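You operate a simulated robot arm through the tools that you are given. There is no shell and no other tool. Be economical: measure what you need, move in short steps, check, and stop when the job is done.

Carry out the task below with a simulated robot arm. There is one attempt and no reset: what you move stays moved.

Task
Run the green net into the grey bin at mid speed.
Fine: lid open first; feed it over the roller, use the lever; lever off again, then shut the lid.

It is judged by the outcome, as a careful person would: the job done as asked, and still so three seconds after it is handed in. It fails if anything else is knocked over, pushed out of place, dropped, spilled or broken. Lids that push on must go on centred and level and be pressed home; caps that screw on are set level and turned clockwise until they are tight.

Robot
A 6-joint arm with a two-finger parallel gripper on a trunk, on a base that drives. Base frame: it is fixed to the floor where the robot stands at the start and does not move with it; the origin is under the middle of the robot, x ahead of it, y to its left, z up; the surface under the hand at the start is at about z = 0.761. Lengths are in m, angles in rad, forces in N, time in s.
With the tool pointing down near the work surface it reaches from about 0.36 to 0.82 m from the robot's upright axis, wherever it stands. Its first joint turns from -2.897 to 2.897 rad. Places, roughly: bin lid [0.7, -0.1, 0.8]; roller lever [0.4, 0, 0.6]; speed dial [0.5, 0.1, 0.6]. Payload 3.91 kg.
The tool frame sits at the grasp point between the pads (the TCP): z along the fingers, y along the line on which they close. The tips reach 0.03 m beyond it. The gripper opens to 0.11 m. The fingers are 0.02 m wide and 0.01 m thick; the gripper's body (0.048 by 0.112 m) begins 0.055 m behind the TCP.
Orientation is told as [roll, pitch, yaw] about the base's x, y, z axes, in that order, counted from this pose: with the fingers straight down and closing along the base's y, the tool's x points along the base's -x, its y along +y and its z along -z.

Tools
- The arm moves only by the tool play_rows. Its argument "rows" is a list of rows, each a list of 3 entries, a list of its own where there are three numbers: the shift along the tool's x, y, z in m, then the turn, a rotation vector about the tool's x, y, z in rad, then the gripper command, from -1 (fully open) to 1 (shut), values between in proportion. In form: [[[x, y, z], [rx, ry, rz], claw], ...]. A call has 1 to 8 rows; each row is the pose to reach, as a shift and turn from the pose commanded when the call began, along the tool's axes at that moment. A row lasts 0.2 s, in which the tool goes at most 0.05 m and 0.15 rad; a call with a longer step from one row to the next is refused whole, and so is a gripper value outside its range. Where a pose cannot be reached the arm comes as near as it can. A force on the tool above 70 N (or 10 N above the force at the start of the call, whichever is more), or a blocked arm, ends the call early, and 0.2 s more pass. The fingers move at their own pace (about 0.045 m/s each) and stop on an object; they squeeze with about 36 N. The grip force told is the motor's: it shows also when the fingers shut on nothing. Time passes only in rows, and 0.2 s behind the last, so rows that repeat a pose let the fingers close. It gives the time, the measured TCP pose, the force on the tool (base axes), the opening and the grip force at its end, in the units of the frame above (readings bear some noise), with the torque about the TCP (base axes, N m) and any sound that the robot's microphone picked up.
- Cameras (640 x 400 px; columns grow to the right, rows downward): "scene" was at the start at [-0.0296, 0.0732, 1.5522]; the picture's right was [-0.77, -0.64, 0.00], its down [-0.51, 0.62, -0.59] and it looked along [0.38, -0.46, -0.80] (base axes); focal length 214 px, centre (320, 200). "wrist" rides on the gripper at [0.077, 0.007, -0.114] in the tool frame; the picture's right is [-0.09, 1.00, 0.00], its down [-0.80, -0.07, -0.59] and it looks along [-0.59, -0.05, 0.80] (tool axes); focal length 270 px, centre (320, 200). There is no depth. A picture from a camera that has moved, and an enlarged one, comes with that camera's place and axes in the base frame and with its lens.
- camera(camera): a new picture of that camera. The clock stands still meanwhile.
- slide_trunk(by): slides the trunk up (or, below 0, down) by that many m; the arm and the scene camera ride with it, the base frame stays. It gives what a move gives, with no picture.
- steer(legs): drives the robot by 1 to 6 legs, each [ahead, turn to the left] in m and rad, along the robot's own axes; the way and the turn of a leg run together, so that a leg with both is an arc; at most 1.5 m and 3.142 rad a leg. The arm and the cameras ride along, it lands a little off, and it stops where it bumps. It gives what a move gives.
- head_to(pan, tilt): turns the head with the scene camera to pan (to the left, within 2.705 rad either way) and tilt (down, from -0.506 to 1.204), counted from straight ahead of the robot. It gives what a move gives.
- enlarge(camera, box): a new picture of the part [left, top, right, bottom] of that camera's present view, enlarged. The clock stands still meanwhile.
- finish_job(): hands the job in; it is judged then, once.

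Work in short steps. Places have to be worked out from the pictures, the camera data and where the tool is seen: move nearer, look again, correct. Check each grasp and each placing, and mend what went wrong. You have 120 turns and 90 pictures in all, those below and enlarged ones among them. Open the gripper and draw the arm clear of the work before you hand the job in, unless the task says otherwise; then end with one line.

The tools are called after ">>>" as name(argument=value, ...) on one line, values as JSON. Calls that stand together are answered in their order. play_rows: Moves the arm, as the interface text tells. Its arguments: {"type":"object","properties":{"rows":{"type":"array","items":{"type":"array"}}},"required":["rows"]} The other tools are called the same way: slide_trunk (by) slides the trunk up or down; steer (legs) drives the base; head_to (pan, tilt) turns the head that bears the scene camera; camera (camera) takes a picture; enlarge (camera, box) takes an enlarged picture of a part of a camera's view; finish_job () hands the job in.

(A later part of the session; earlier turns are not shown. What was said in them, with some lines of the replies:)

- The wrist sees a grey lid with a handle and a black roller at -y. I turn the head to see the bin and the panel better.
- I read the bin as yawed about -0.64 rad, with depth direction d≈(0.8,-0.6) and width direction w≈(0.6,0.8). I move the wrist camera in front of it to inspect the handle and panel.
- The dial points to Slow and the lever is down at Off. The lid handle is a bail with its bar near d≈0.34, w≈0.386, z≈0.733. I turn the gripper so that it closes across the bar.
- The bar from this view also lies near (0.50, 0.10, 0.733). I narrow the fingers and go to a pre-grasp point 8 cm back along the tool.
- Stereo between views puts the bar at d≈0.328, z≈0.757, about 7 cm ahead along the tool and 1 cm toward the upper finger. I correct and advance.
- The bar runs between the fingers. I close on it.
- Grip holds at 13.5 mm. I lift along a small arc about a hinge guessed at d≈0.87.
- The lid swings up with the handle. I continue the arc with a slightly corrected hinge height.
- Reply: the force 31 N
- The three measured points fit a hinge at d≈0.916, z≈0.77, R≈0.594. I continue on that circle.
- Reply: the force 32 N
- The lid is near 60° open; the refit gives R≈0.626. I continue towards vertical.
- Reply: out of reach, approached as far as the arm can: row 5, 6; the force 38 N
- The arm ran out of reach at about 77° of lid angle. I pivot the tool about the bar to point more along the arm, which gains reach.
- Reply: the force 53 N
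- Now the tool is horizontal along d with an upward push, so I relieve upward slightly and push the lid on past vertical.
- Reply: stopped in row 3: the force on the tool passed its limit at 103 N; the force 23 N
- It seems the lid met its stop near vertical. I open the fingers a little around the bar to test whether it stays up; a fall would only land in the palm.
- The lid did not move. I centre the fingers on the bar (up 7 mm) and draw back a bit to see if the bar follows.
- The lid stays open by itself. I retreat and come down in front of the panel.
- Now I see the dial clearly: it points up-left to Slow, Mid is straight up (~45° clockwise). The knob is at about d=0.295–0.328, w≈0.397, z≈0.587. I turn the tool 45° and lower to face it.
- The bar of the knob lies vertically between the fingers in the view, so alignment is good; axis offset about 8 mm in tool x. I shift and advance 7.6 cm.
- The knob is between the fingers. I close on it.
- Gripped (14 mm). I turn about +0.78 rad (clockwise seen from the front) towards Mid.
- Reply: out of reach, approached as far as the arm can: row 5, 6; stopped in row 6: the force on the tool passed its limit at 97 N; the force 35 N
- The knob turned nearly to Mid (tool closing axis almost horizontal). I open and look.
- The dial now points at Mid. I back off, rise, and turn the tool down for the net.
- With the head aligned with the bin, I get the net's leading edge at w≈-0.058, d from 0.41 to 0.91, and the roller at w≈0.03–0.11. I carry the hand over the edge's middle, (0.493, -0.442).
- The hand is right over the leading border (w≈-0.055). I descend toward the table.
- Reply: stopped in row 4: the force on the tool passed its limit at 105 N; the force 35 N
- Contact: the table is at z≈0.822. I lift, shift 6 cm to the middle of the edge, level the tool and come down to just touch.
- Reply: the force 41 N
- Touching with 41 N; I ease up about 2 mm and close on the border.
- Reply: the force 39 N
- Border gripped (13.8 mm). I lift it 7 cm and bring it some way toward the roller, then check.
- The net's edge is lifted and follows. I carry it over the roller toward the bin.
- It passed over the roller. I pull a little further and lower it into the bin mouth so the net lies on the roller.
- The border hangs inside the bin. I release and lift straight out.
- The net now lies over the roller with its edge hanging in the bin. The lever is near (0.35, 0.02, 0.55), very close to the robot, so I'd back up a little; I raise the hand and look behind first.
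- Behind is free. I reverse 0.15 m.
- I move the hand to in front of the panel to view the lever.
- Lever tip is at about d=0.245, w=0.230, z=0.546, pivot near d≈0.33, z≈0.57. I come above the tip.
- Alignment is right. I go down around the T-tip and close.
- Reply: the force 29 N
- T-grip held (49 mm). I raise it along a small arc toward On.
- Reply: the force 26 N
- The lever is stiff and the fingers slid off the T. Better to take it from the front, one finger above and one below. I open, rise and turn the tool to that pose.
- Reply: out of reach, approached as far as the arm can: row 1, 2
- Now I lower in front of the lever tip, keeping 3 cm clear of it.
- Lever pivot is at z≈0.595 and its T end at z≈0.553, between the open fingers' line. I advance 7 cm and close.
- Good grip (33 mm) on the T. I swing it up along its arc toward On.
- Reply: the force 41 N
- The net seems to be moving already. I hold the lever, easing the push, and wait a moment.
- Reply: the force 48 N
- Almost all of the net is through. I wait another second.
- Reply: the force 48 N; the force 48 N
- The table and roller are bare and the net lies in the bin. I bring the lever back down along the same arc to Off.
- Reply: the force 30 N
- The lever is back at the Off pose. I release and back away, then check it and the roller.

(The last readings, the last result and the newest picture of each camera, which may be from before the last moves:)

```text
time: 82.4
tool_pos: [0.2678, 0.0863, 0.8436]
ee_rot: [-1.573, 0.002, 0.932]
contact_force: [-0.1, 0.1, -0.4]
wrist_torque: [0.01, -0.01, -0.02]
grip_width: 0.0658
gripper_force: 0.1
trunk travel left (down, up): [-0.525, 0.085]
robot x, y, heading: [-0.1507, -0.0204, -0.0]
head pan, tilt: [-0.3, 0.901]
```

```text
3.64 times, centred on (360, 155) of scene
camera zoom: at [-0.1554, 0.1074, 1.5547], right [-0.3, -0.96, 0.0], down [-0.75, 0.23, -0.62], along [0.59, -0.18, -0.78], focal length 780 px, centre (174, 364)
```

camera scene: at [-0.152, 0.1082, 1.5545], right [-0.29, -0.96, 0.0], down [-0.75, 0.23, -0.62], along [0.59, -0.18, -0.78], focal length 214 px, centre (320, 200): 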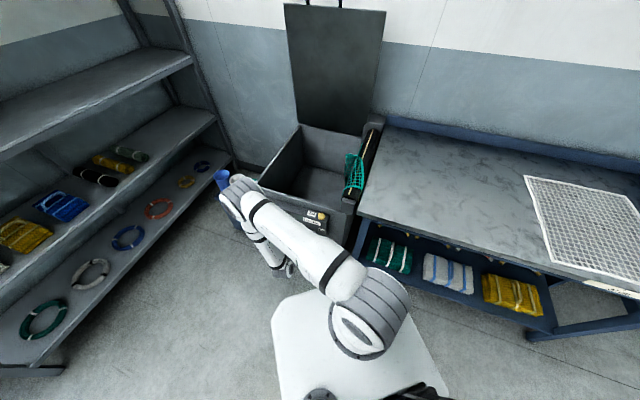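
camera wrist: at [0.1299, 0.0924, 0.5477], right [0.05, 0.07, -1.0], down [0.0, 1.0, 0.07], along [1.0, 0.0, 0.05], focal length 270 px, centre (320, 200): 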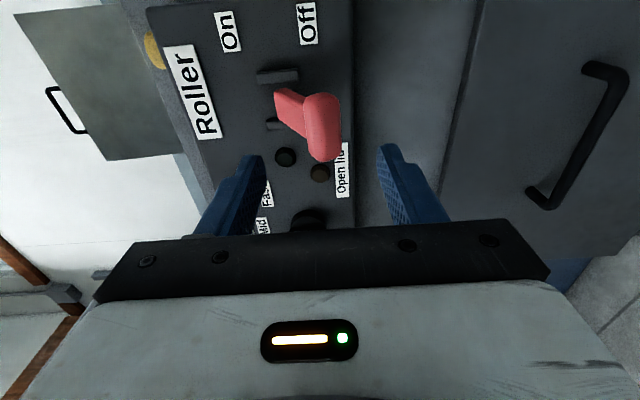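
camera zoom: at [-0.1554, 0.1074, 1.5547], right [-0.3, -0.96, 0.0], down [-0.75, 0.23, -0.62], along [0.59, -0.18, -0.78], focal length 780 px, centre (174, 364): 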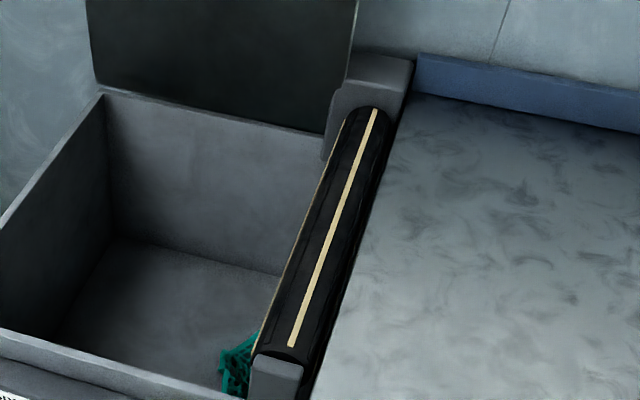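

Lever is at Off and the roller stands still. I inspect the net in the bin from above with the wrist camera before closing.

>>> play_rows(rows=[[[0, -0.04, 0], [-0.14, 0, 0], -0.2], [[0, -0.08, 0], [-0.28, 0, 0], -0.2], [[0.0, -0.12, 0], [-0.42, 0, 0], -0.2], [[0.0, -0.16, 0.0], [-0.56, 0, 0], -0.2], [[0.02, -0.19, 0.03], [-0.7, 0, 0], -0.2], [[0.04, -0.21, 0.07], [-0.84, 0, 0], -0.2], [[0.06, -0.23, 0.11], [-0.98, 0, 0], -0.2], [[0.08, -0.25, 0.15], [-1.12, 0, 0], -0.2]])

>>> play_rows(rows=[[[0.02, -0.02, 0.02], [-0.14, 0, 0], -0.2], [[0.04, -0.04, 0.03], [-0.28, 0, 0], -0.2], [[0.05, -0.06, 0.04], [-0.42, 0, 0], -0.2], [[0.05, -0.09, 0.05], [-0.45, 0, 0], -0.2]])

>>> camera(camera="wrist")

```text
time: 84.2
tool_pos: [0.3413, -0.0665, 1.0939]
ee_rot: [-0.451, 0.002, 0.928]
contact_force: [0.3, 0.0, 0.9]
wrist_torque: [-0.04, 0.02, -0.02]
grip_width: 0.0659
gripper_force: 0.1
trunk travel left (down, up): [-0.525, 0.085]
robot x, y, heading: [-0.1548, -0.0206, -0.0]
head pan, tilt: [-0.3, 0.901]
```

```text
time: 85.2
tool_pos: [0.3936, -0.1673, 1.0891]
ee_rot: [0.001, 0.002, 0.931]
contact_force: [-0.6, -0.4, -0.1]
wrist_torque: [-0.01, 0.0, 0.02]
grip_width: 0.066
gripper_force: 0.0
trunk travel left (down, up): [-0.525, 0.085]
robot x, y, heading: [-0.1487, -0.0226, 0.001]
head pan, tilt: [-0.3, 0.901]
```

```text
25 pictures are left
camera wrist: at [0.3421, -0.2255, 1.2043], right [-0.75, 0.66, 0.0], down [0.54, 0.6, 0.59], along [0.39, 0.44, -0.81], focal length 270 px, centre (320, 200)
```

wrist: 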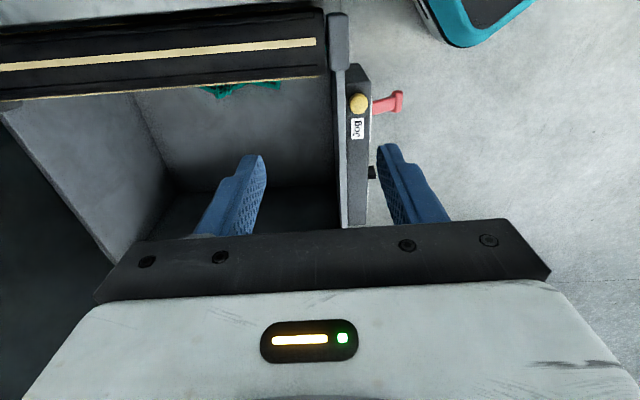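

The roller hides most of the net. I shift toward +w and lean the tool so that the camera looks back under the roller.

>>> play_rows(rows=[[[-0.04, 0, 0], [0, 0.14, 0], -0.2], [[-0.08, 0, 0], [0, 0.28, 0], -0.2], [[-0.12, 0, 0], [0, 0.42, 0], -0.2], [[-0.16, 0, 0], [0, 0.56, 0], -0.2], [[-0.2, 0, 0], [0, 0.7, 0], -0.2], [[-0.24, 0, 0], [0, 0.84, 0], -0.2], [[-0.27, 0, 0], [0, 0.98, 0], -0.2]])

>>> camera(camera="wrist")

```text
time: 86.8
tool_pos: [0.5106, 0.029, 1.0691]
ee_rot: [-0.012, 0.977, 0.927]
contact_force: [-0.6, -0.3, -0.6]
wrist_torque: [-0.01, -0.01, -0.03]
grip_width: 0.0659
gripper_force: 0.0
out of reach, approached as far as the arm can: row 7
trunk travel left (down, up): [-0.525, 0.085]
robot x, y, heading: [-0.1541, -0.0234, 0.003]
head pan, tilt: [-0.3, 0.901]
```

```text
24 pictures are left
camera wrist: at [0.5362, 0.074, 1.197], right [-0.77, 0.63, -0.08], down [0.62, 0.71, -0.33], along [-0.15, -0.31, -0.94], focal length 270 px, centre (320, 200)
```

wrist: 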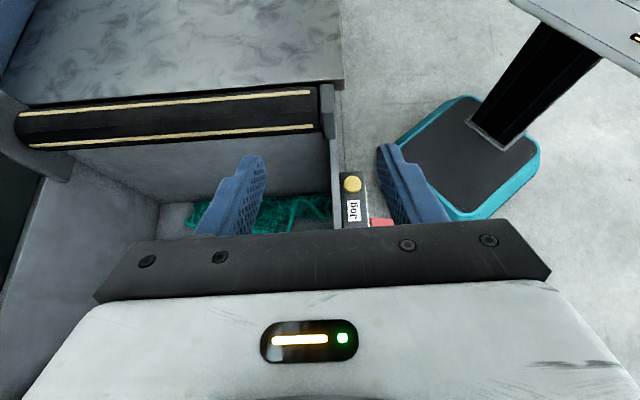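

The net lies wholly on the bin floor, roller clear. Now for the lid: I turn the tool back to the horizontal handle pose.

>>> play_rows(rows=[[[0, 0, 0], [0, -0.14, 0], -0.2], [[0, 0, 0], [0, -0.28, 0], -0.2], [[0, 0, 0], [0, -0.42, 0], -0.2], [[0, 0, 0], [0, -0.56, 0], -0.2], [[0, 0, 0], [0, -0.7, 0], -0.2], [[0, 0, 0], [0, -0.84, 0], -0.2], [[0, 0, 0], [0, -0.977, 0], -0.2]])

>>> play_rows(rows=[[[0, 0.0, -0.02], [0.149, 0, 0], -0.2], [[0, 0.0, -0.04], [0.298, 0, 0], -0.2], [[0, 0.0, -0.06], [0.447, 0, 0], -0.2], [[0, 0.0, -0.08], [0.596, 0, 0], -0.2], [[0, 0, -0.1], [0.745, 0, 0], -0.2], [[0, 0, -0.12], [0.894, 0, 0], -0.2], [[0, 0, -0.14], [1.043, 0, 0], -0.2], [[0, 0, -0.16], [1.192, 0, 0], -0.2]])

>>> play_rows(rows=[[[0, 0.0, 0], [0.149, 0, 0], 0.2], [[0, 0.0, 0], [0.298, 0, 0], 0.2], [[0, 0.0, 0], [0.379, 0, 0], 0.2]])

>>> steer(legs=[[0.16, 0]])

>>> camera(camera="wrist")

```text
time: 88.4
tool_pos: [0.5118, 0.0277, 1.0693]
ee_rot: [-0.004, 0.003, 0.931]
contact_force: [0.2, -1.6, -0.1]
wrist_torque: [0.02, 0.0, 0.0]
grip_width: 0.0661
gripper_force: 0.1
trunk travel left (down, up): [-0.525, 0.085]
robot x, y, heading: [-0.1566, -0.0205, 0.004]
head pan, tilt: [-0.3, 0.901]
```

```text
time: 90.2
tool_pos: [0.5121, 0.0288, 1.2296]
ee_rot: [-1.196, 0.005, 0.931]
contact_force: [0.8, -0.2, 0.1]
wrist_torque: [-0.02, 0.02, -0.02]
grip_width: 0.0658
gripper_force: 0.1
trunk travel left (down, up): [-0.525, 0.085]
robot x, y, heading: [-0.1502, -0.017, -0.003]
head pan, tilt: [-0.3, 0.901]
```

```text
time: 91.0
tool_pos: [0.5142, 0.0281, 1.2279]
ee_rot: [-1.575, 0.005, 0.933]
contact_force: [0.2, -0.3, -0.1]
wrist_torque: [-0.03, 0.02, -0.01]
grip_width: 0.044
gripper_force: 0.0
trunk travel left (down, up): [-0.525, 0.085]
robot x, y, heading: [-0.1518, -0.0178, 0.001]
head pan, tilt: [-0.3, 0.901]
```

```text
time: 92.4
tool_pos: [0.6738, 0.0295, 1.2274]
ee_rot: [-1.572, 0.007, 0.934]
contact_force: [0.8, -0.7, -0.3]
wrist_torque: [-0.03, -0.01, 0.01]
grip_width: 0.044
gripper_force: 0.1
trunk travel left (down, up): [-0.525, 0.085]
robot x, y, heading: [0.0064, -0.0193, 0.005]
head pan, tilt: [-0.3, 0.901]
```

```text
23 pictures are left
camera wrist: at [0.5363, 0.0361, 1.2214], right [0.05, 0.06, -1.0], down [0.0, 1.0, 0.06], along [1.0, 0.0, 0.05], focal length 270 px, centre (320, 200)
```

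wrist: 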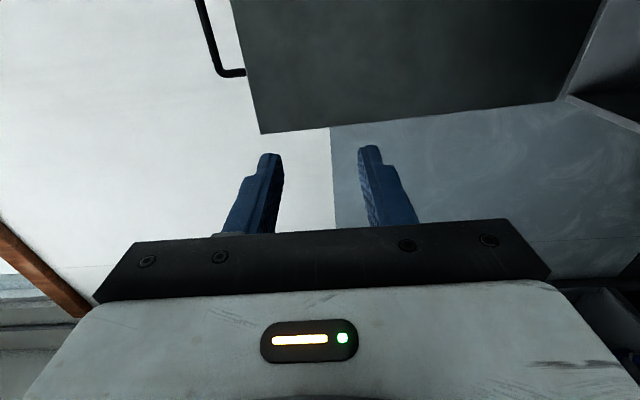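

I move to a point 7 cm in front of the handle bar.

>>> play_rows(rows=[[[0.008, -0.03, 0.03], [0, 0, 0], 0.2], [[0.016, -0.06, 0.06], [0, 0, 0], 0.2], [[0.024, -0.09, 0.095], [0, 0, 0], 0.2], [[0.032, -0.115, 0.13], [0, 0, 0], 0.2], [[0.04, -0.14, 0.17], [0, 0, 0], 0.2], [[0.048, -0.158, 0.21], [0, 0, 0], 0.2], [[0.056, -0.168, 0.255], [0, 0, 0], 0.2], [[0.0634, -0.168, 0.297], [0, 0, 0], 0.2]])

>>> camera(camera="wrist")

```text
time: 94.2
tool_pos: [0.8753, -0.1977, 1.3958]
ee_rot: [-1.57, 0.004, 0.934]
contact_force: [-0.1, -0.1, 0.1]
wrist_torque: [0.01, 0.0, 0.01]
grip_width: 0.044
gripper_force: 0.1
trunk travel left (down, up): [-0.525, 0.085]
robot x, y, heading: [0.0085, -0.0213, 0.004]
head pan, tilt: [-0.3, 0.901]
```

```text
22 pictures are left
camera wrist: at [0.7376, -0.1919, 1.3897], right [0.05, 0.07, -1.0], down [0.0, 1.0, 0.07], along [1.0, 0.0, 0.05], focal length 270 px, centre (320, 200)
```

wrist: 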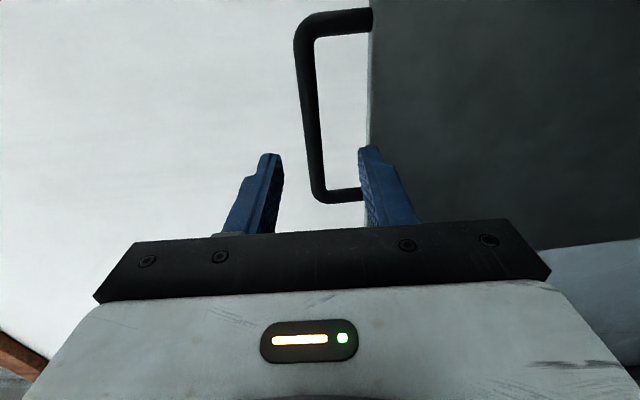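

The bar is between the fingers. I narrow them, advance 6.6 cm and close.

>>> play_rows(rows=[[[0, -0.003, 0], [0, 0, 0], 0.38], [[0, -0.003, 0.02], [0, 0, 0], 0.38], [[0, -0.003, 0.045], [0, 0, 0], 0.38], [[0, -0.003, 0.066], [0, 0, 0], 0.38], [[0, -0.003, 0.066], [0, 0, 0], 1], [[0, -0.003, 0.066], [0, 0, 0], 1], [[0, -0.003, 0.066], [0, 0, 0], 1]])

>>> camera(camera="wrist")

```text
time: 95.8
tool_pos: [0.9262, -0.2349, 1.4021]
ee_rot: [-1.574, 0.006, 0.934]
contact_force: [1.7, 1.2, 4.2]
wrist_torque: [0.59, -0.64, 0.14]
grip_width: 0.0138
gripper_force: 44.8
trunk travel left (down, up): [-0.525, 0.085]
robot x, y, heading: [0.0067, -0.0184, 0.003]
head pan, tilt: [-0.3, 0.901]
```

```text
21 pictures are left
camera wrist: at [0.7895, -0.2293, 1.395], right [0.05, 0.07, -1.0], down [0.0, 1.0, 0.07], along [1.0, 0.0, 0.05], focal length 270 px, centre (320, 200)
```

wrist: 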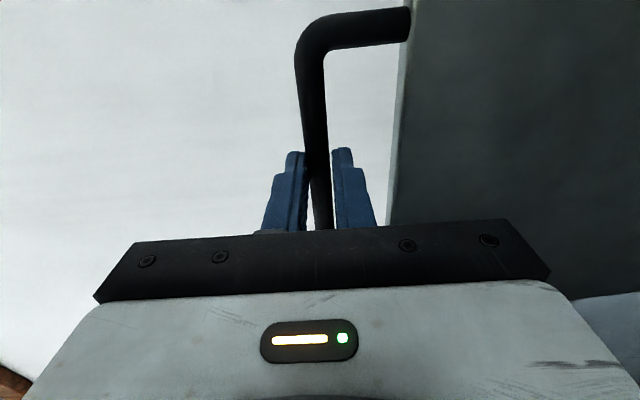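

Gripped (13.8 mm). I swing the lid down along the arc (hinge fit d≈0.98, z≈0.745, R≈0.65), in a first part.

>>> play_rows(rows=[[[0, 0.0088, -0.0373], [-0.06, 0, 0], 1], [[0, 0.0191, -0.0751], [-0.12, 0, 0], 1], [[0, 0.0315, -0.1119], [-0.18, 0, 0], 1], [[0, 0.0453, -0.1481], [-0.24, 0, 0], 1]])

>>> camera(camera="wrist")

```text
time: 96.8
tool_pos: [0.8001, -0.1407, 1.3702]
ee_rot: [-1.353, 0.0, 0.935]
contact_force: [-4.2, 22.9, 51.3]
wrist_torque: [-0.22, -1.54, 0.38]
grip_width: 0.0137
gripper_force: 45.8
trunk travel left (down, up): [-0.525, 0.085]
robot x, y, heading: [0.0088, -0.0187, 0.003]
head pan, tilt: [-0.3, 0.901]
```

```text
20 pictures are left
camera wrist: at [0.6641, -0.1361, 1.3884], right [-0.12, 0.2, -0.97], down [0.02, 0.98, 0.2], along [0.99, 0.0, -0.12], focal length 270 px, centre (320, 200)
```

wrist: 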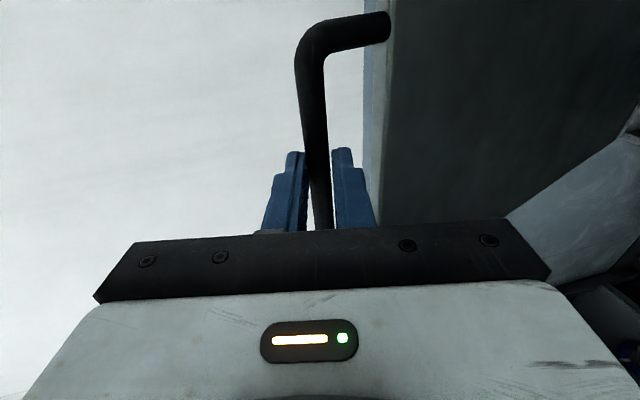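

The arm is forced outward, so the true circle is a bit larger/higher (hinge ≈(0.955, 0.78), R≈0.623). I continue on the corrected arc.

>>> play_rows(rows=[[[0, 0.0116, -0.0428], [-0.06, 0, 0], 1], [[0, 0.0341, -0.0718], [-0.12, 0, 0], 1], [[0, 0.0584, -0.0994], [-0.18, 0, 0], 1], [[0, 0.0842, -0.1253], [-0.24, 0, 0], 1], [[0, 0.1115, -0.1495], [-0.3, 0, 0], 1], [[0, 0.1404, -0.1719], [-0.36, 0, 0], 1]])

>>> camera(camera="wrist")

```text
time: 98.2
tool_pos: [0.6479, -0.0265, 1.2578]
ee_rot: [-0.972, 0.01, 0.934]
contact_force: [7.0, 16.3, 5.2]
wrist_torque: [0.85, -0.69, 0.15]
grip_width: 0.0139
gripper_force: 45.5
trunk travel left (down, up): [-0.525, 0.085]
robot x, y, heading: [0.0096, -0.0204, 0.006]
head pan, tilt: [-0.3, 0.901]
```

```text
19 pictures are left
camera wrist: at [0.5232, -0.0303, 1.3172], right [-0.4, 0.4, -0.82], down [0.12, 0.91, 0.39], along [0.91, 0.06, -0.41], focal length 270 px, centre (320, 200)
```

wrist: 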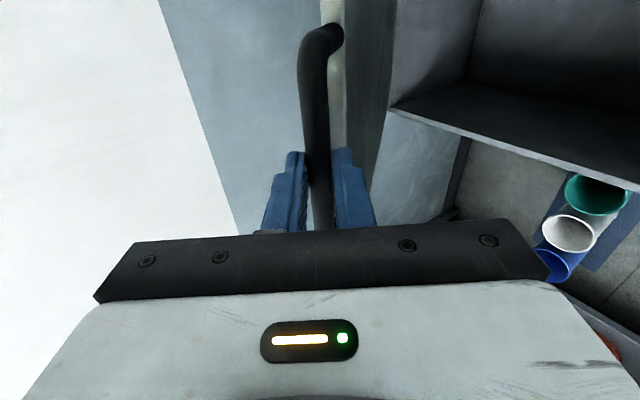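

Forces are small now. I continue lowering at constant tilt.

>>> play_rows(rows=[[[-0.003, 0.0364, -0.0084], [0, 0, 0], 1], [[-0.003, 0.0731, -0.0147], [0, 0, 0], 1], [[-0.003, 0.1103, -0.0187], [0, 0, 0], 1], [[-0.003, 0.1476, -0.0205], [0, 0, 0], 1], [[-0.003, 0.185, -0.0201], [0, 0, 0], 1], [[-0.003, 0.2223, -0.0174], [0, 0, 0], 1]])

>>> camera(camera="wrist")

```text
time: 99.6
tool_pos: [0.5371, 0.0567, 1.0846]
ee_rot: [-0.974, 0.007, 0.931]
contact_force: [9.6, 15.5, 0.8]
wrist_torque: [0.29, -0.13, -1.06]
grip_width: 0.0136
gripper_force: 45.0
trunk travel left (down, up): [-0.525, 0.085]
robot x, y, heading: [0.0078, -0.0215, 0.003]
head pan, tilt: [-0.3, 0.901]
```

```text
18 pictures are left
camera wrist: at [0.4121, 0.0535, 1.1437], right [-0.4, 0.4, -0.82], down [0.12, 0.91, 0.39], along [0.91, 0.06, -0.41], focal length 270 px, centre (320, 200)
```

wrist: 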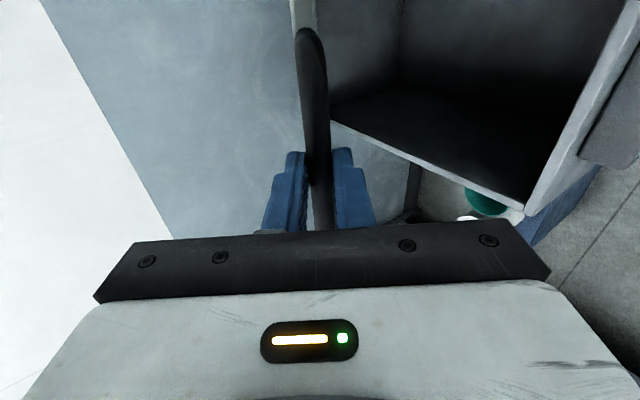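

The lid follows with low force. I continue to just above closed.

>>> play_rows(rows=[[[-0.004, 0.0369, 0.0059], [0, 0, 0], 1], [[-0.004, 0.0736, 0.012], [0, 0, 0], 1], [[-0.004, 0.1101, 0.0204], [0, 0, 0], 1], [[-0.004, 0.146, 0.031], [0, 0, 0], 1], [[-0.004, 0.1813, 0.0436], [0, 0, 0], 1], [[-0.004, 0.2102, 0.0557], [0, 0, 0], 1]])

>>> camera(camera="wrist")

```text
time: 101.0
tool_pos: [0.4799, 0.1007, 0.8795]
ee_rot: [-0.973, 0.007, 0.932]
contact_force: [3.7, -3.7, -2.4]
wrist_torque: [-0.29, 0.3, -1.35]
grip_width: 0.0139
gripper_force: 45.2
trunk travel left (down, up): [-0.525, 0.085]
robot x, y, heading: [0.0069, -0.021, 0.002]
head pan, tilt: [-0.3, 0.901]
```

```text
17 pictures are left
camera wrist: at [0.3553, 0.097, 0.9381], right [-0.4, 0.4, -0.82], down [0.12, 0.91, 0.39], along [0.91, 0.06, -0.41], focal length 270 px, centre (320, 200)
```

wrist: 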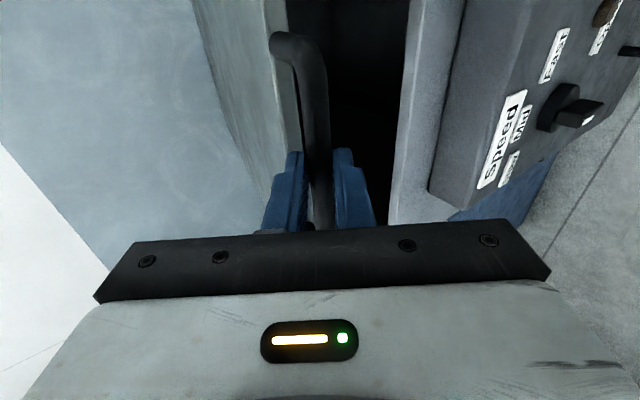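

Nearly closed; I set the lid down gently the rest of the way.

>>> play_rows(rows=[[[0, 0.0265, 0.0131], [0, 0, 0], 1], [[0, 0.0521, 0.0271], [0, 0, 0], 1], [[0, 0.0763, 0.0412], [0, 0, 0], 1], [[0, 0.0923, 0.0516], [0, 0, 0], 1], [[0, 0.0997, 0.0567], [0, 0, 0], 1], [[0, 0.103, 0.059], [0, 0, 0], 1]])

>>> camera(camera="wrist")

```text
time: 102.4
tool_pos: [0.4727, 0.1057, 0.7654]
ee_rot: [-0.98, 0.0, 0.934]
contact_force: [3.6, 0.2, 42.3]
wrist_torque: [-0.74, -0.45, -0.87]
grip_width: 0.0139
gripper_force: 44.2
trunk travel left (down, up): [-0.525, 0.085]
robot x, y, heading: [0.0097, -0.0207, 0.005]
head pan, tilt: [-0.3, 0.901]
```

```text
16 pictures are left
camera wrist: at [0.3469, 0.1025, 0.8236], right [-0.39, 0.4, -0.83], down [0.11, 0.91, 0.39], along [0.91, 0.06, -0.4], focal length 270 px, centre (320, 200)
```

wrist: 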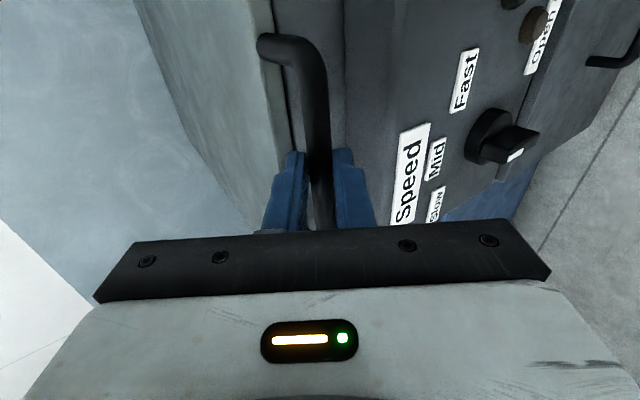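

The lid is seated (42 N reaction). I zoom at the dial to make sure it is still at Mid, and release the handle.

>>> enlarge(camera="wrist", box=[400, 30, 600, 220])

>>> play_rows(rows=[[[0, -0.003, 0], [0, 0, 0], 1], [[0, -0.003, 0], [0, 0, 0], 0.4], [[0, -0.003, 0], [0, 0, 0], 0.4], [[0, -0.003, 0], [0, 0, 0], 0.4], [[0, -0.003, -0.025], [0, 0, 0], 0.4], [[0, -0.003, -0.06], [0, 0, 0], 0.4], [[0, -0.003, -0.1], [0, 0, 0], 0.4]])

>>> camera(camera="wrist")

```text
2.11 times, centred on (500, 125) of wrist
camera zoom: at [0.3469, 0.1025, 0.8236], right [-0.39, 0.4, -0.83], down [0.11, 0.91, 0.39], along [0.91, 0.06, -0.4], focal length 569 px, centre (-59, 358)
```

zoom: 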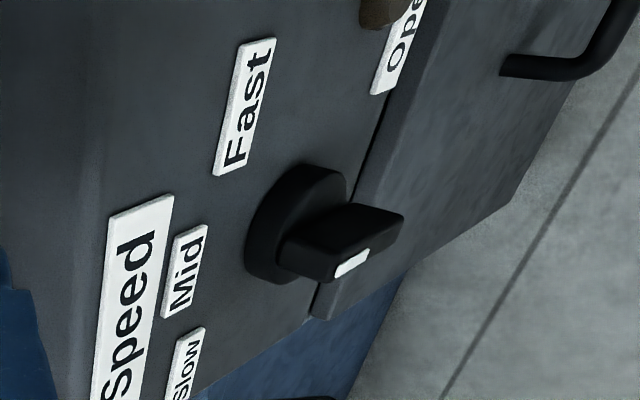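

```text
time: 104.0
tool_pos: [0.4051, 0.1556, 0.8206]
ee_rot: [-0.975, 0.005, 0.934]
contact_force: [0.5, 0.6, 0.2]
wrist_torque: [0.01, 0.04, 0.03]
grip_width: 0.0329
gripper_force: 0.0
trunk travel left (down, up): [-0.525, 0.085]
robot x, y, heading: [0.0098, -0.0189, 0.007]
head pan, tilt: [-0.3, 0.901]
```

```text
14 pictures are left
camera wrist: at [0.2815, 0.151, 0.8795], right [-0.4, 0.4, -0.82], down [0.12, 0.91, 0.39], along [0.91, 0.06, -0.41], focal length 270 px, centre (320, 200)
```

wrist: 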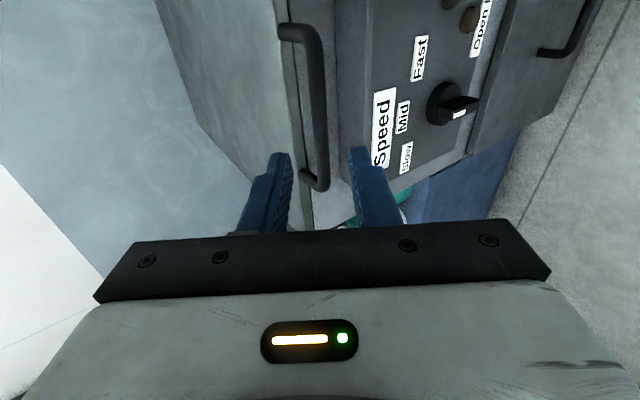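

Dial still at Mid, lid shut and handle released. I raise the arm clear and take a last look.

>>> play_rows(rows=[[[0, -0.04, -0.02], [0, 0, 0], 0], [[0, -0.08, -0.04], [0, 0, 0], 0], [[0, -0.12, -0.06], [0, 0, 0], -0.5], [[0, -0.16, -0.08], [0, 0, 0], -1], [[0, -0.2, -0.09], [0, 0, 0], -1], [[0, -0.24, -0.09], [0, 0, 0], -1]])

>>> camera(camera="scene")

>>> enlarge(camera="wrist", box=[340, 0, 640, 200])

```text
time: 105.4
tool_pos: [0.4564, 0.1185, 1.0702]
ee_rot: [-0.972, 0.007, 0.934]
contact_force: [0.8, 0.2, 0.0]
wrist_torque: [-0.01, -0.01, 0.02]
grip_width: 0.1101
gripper_force: 0.1
trunk travel left (down, up): [-0.525, 0.085]
robot x, y, heading: [0.011, -0.0193, 0.002]
head pan, tilt: [-0.3, 0.901]
```

```text
13 pictures are left
camera scene: at [0.0053, 0.1072, 1.5547], right [-0.29, -0.96, 0.0], down [-0.75, 0.23, -0.62], along [0.59, -0.18, -0.78], focal length 214 px, centre (320, 200)
```

scene: 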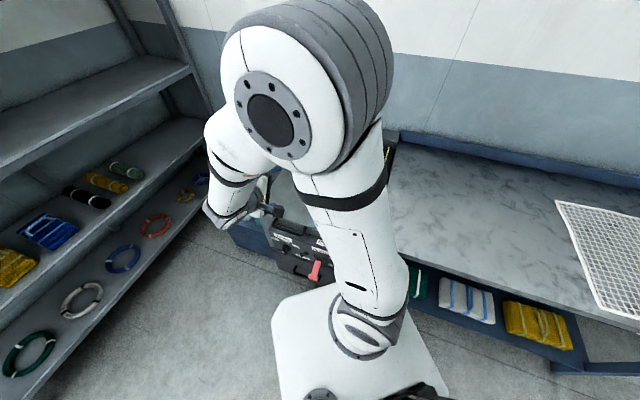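

```text
2.00 times, centred on (490, 100) of wrist
camera zoom: at [0.332, 0.1155, 1.1285], right [-0.4, 0.4, -0.82], down [0.12, 0.91, 0.39], along [0.91, 0.06, -0.41], focal length 541 px, centre (-20, 400)
```

zoom: 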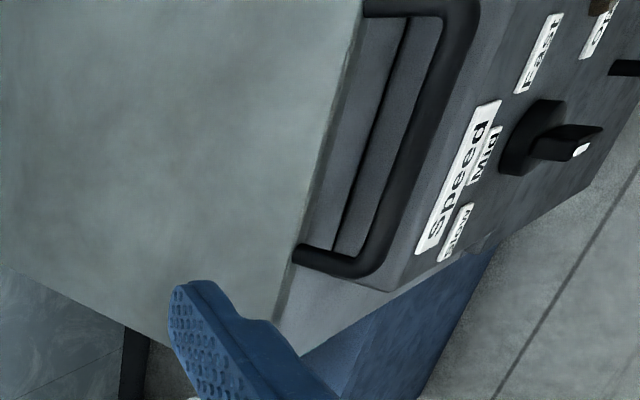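

The lid is shut flush, the lever is down at Off, the dial is at Mid, the table and roller are bare, and the arm is clear. I hand the job in.

>>> finish_job()

```text
The job is handed in.
```

The green net was run over the roller into the grey bin at Mid speed; the lever is back at Off, the lid is shut and the arm is clear.
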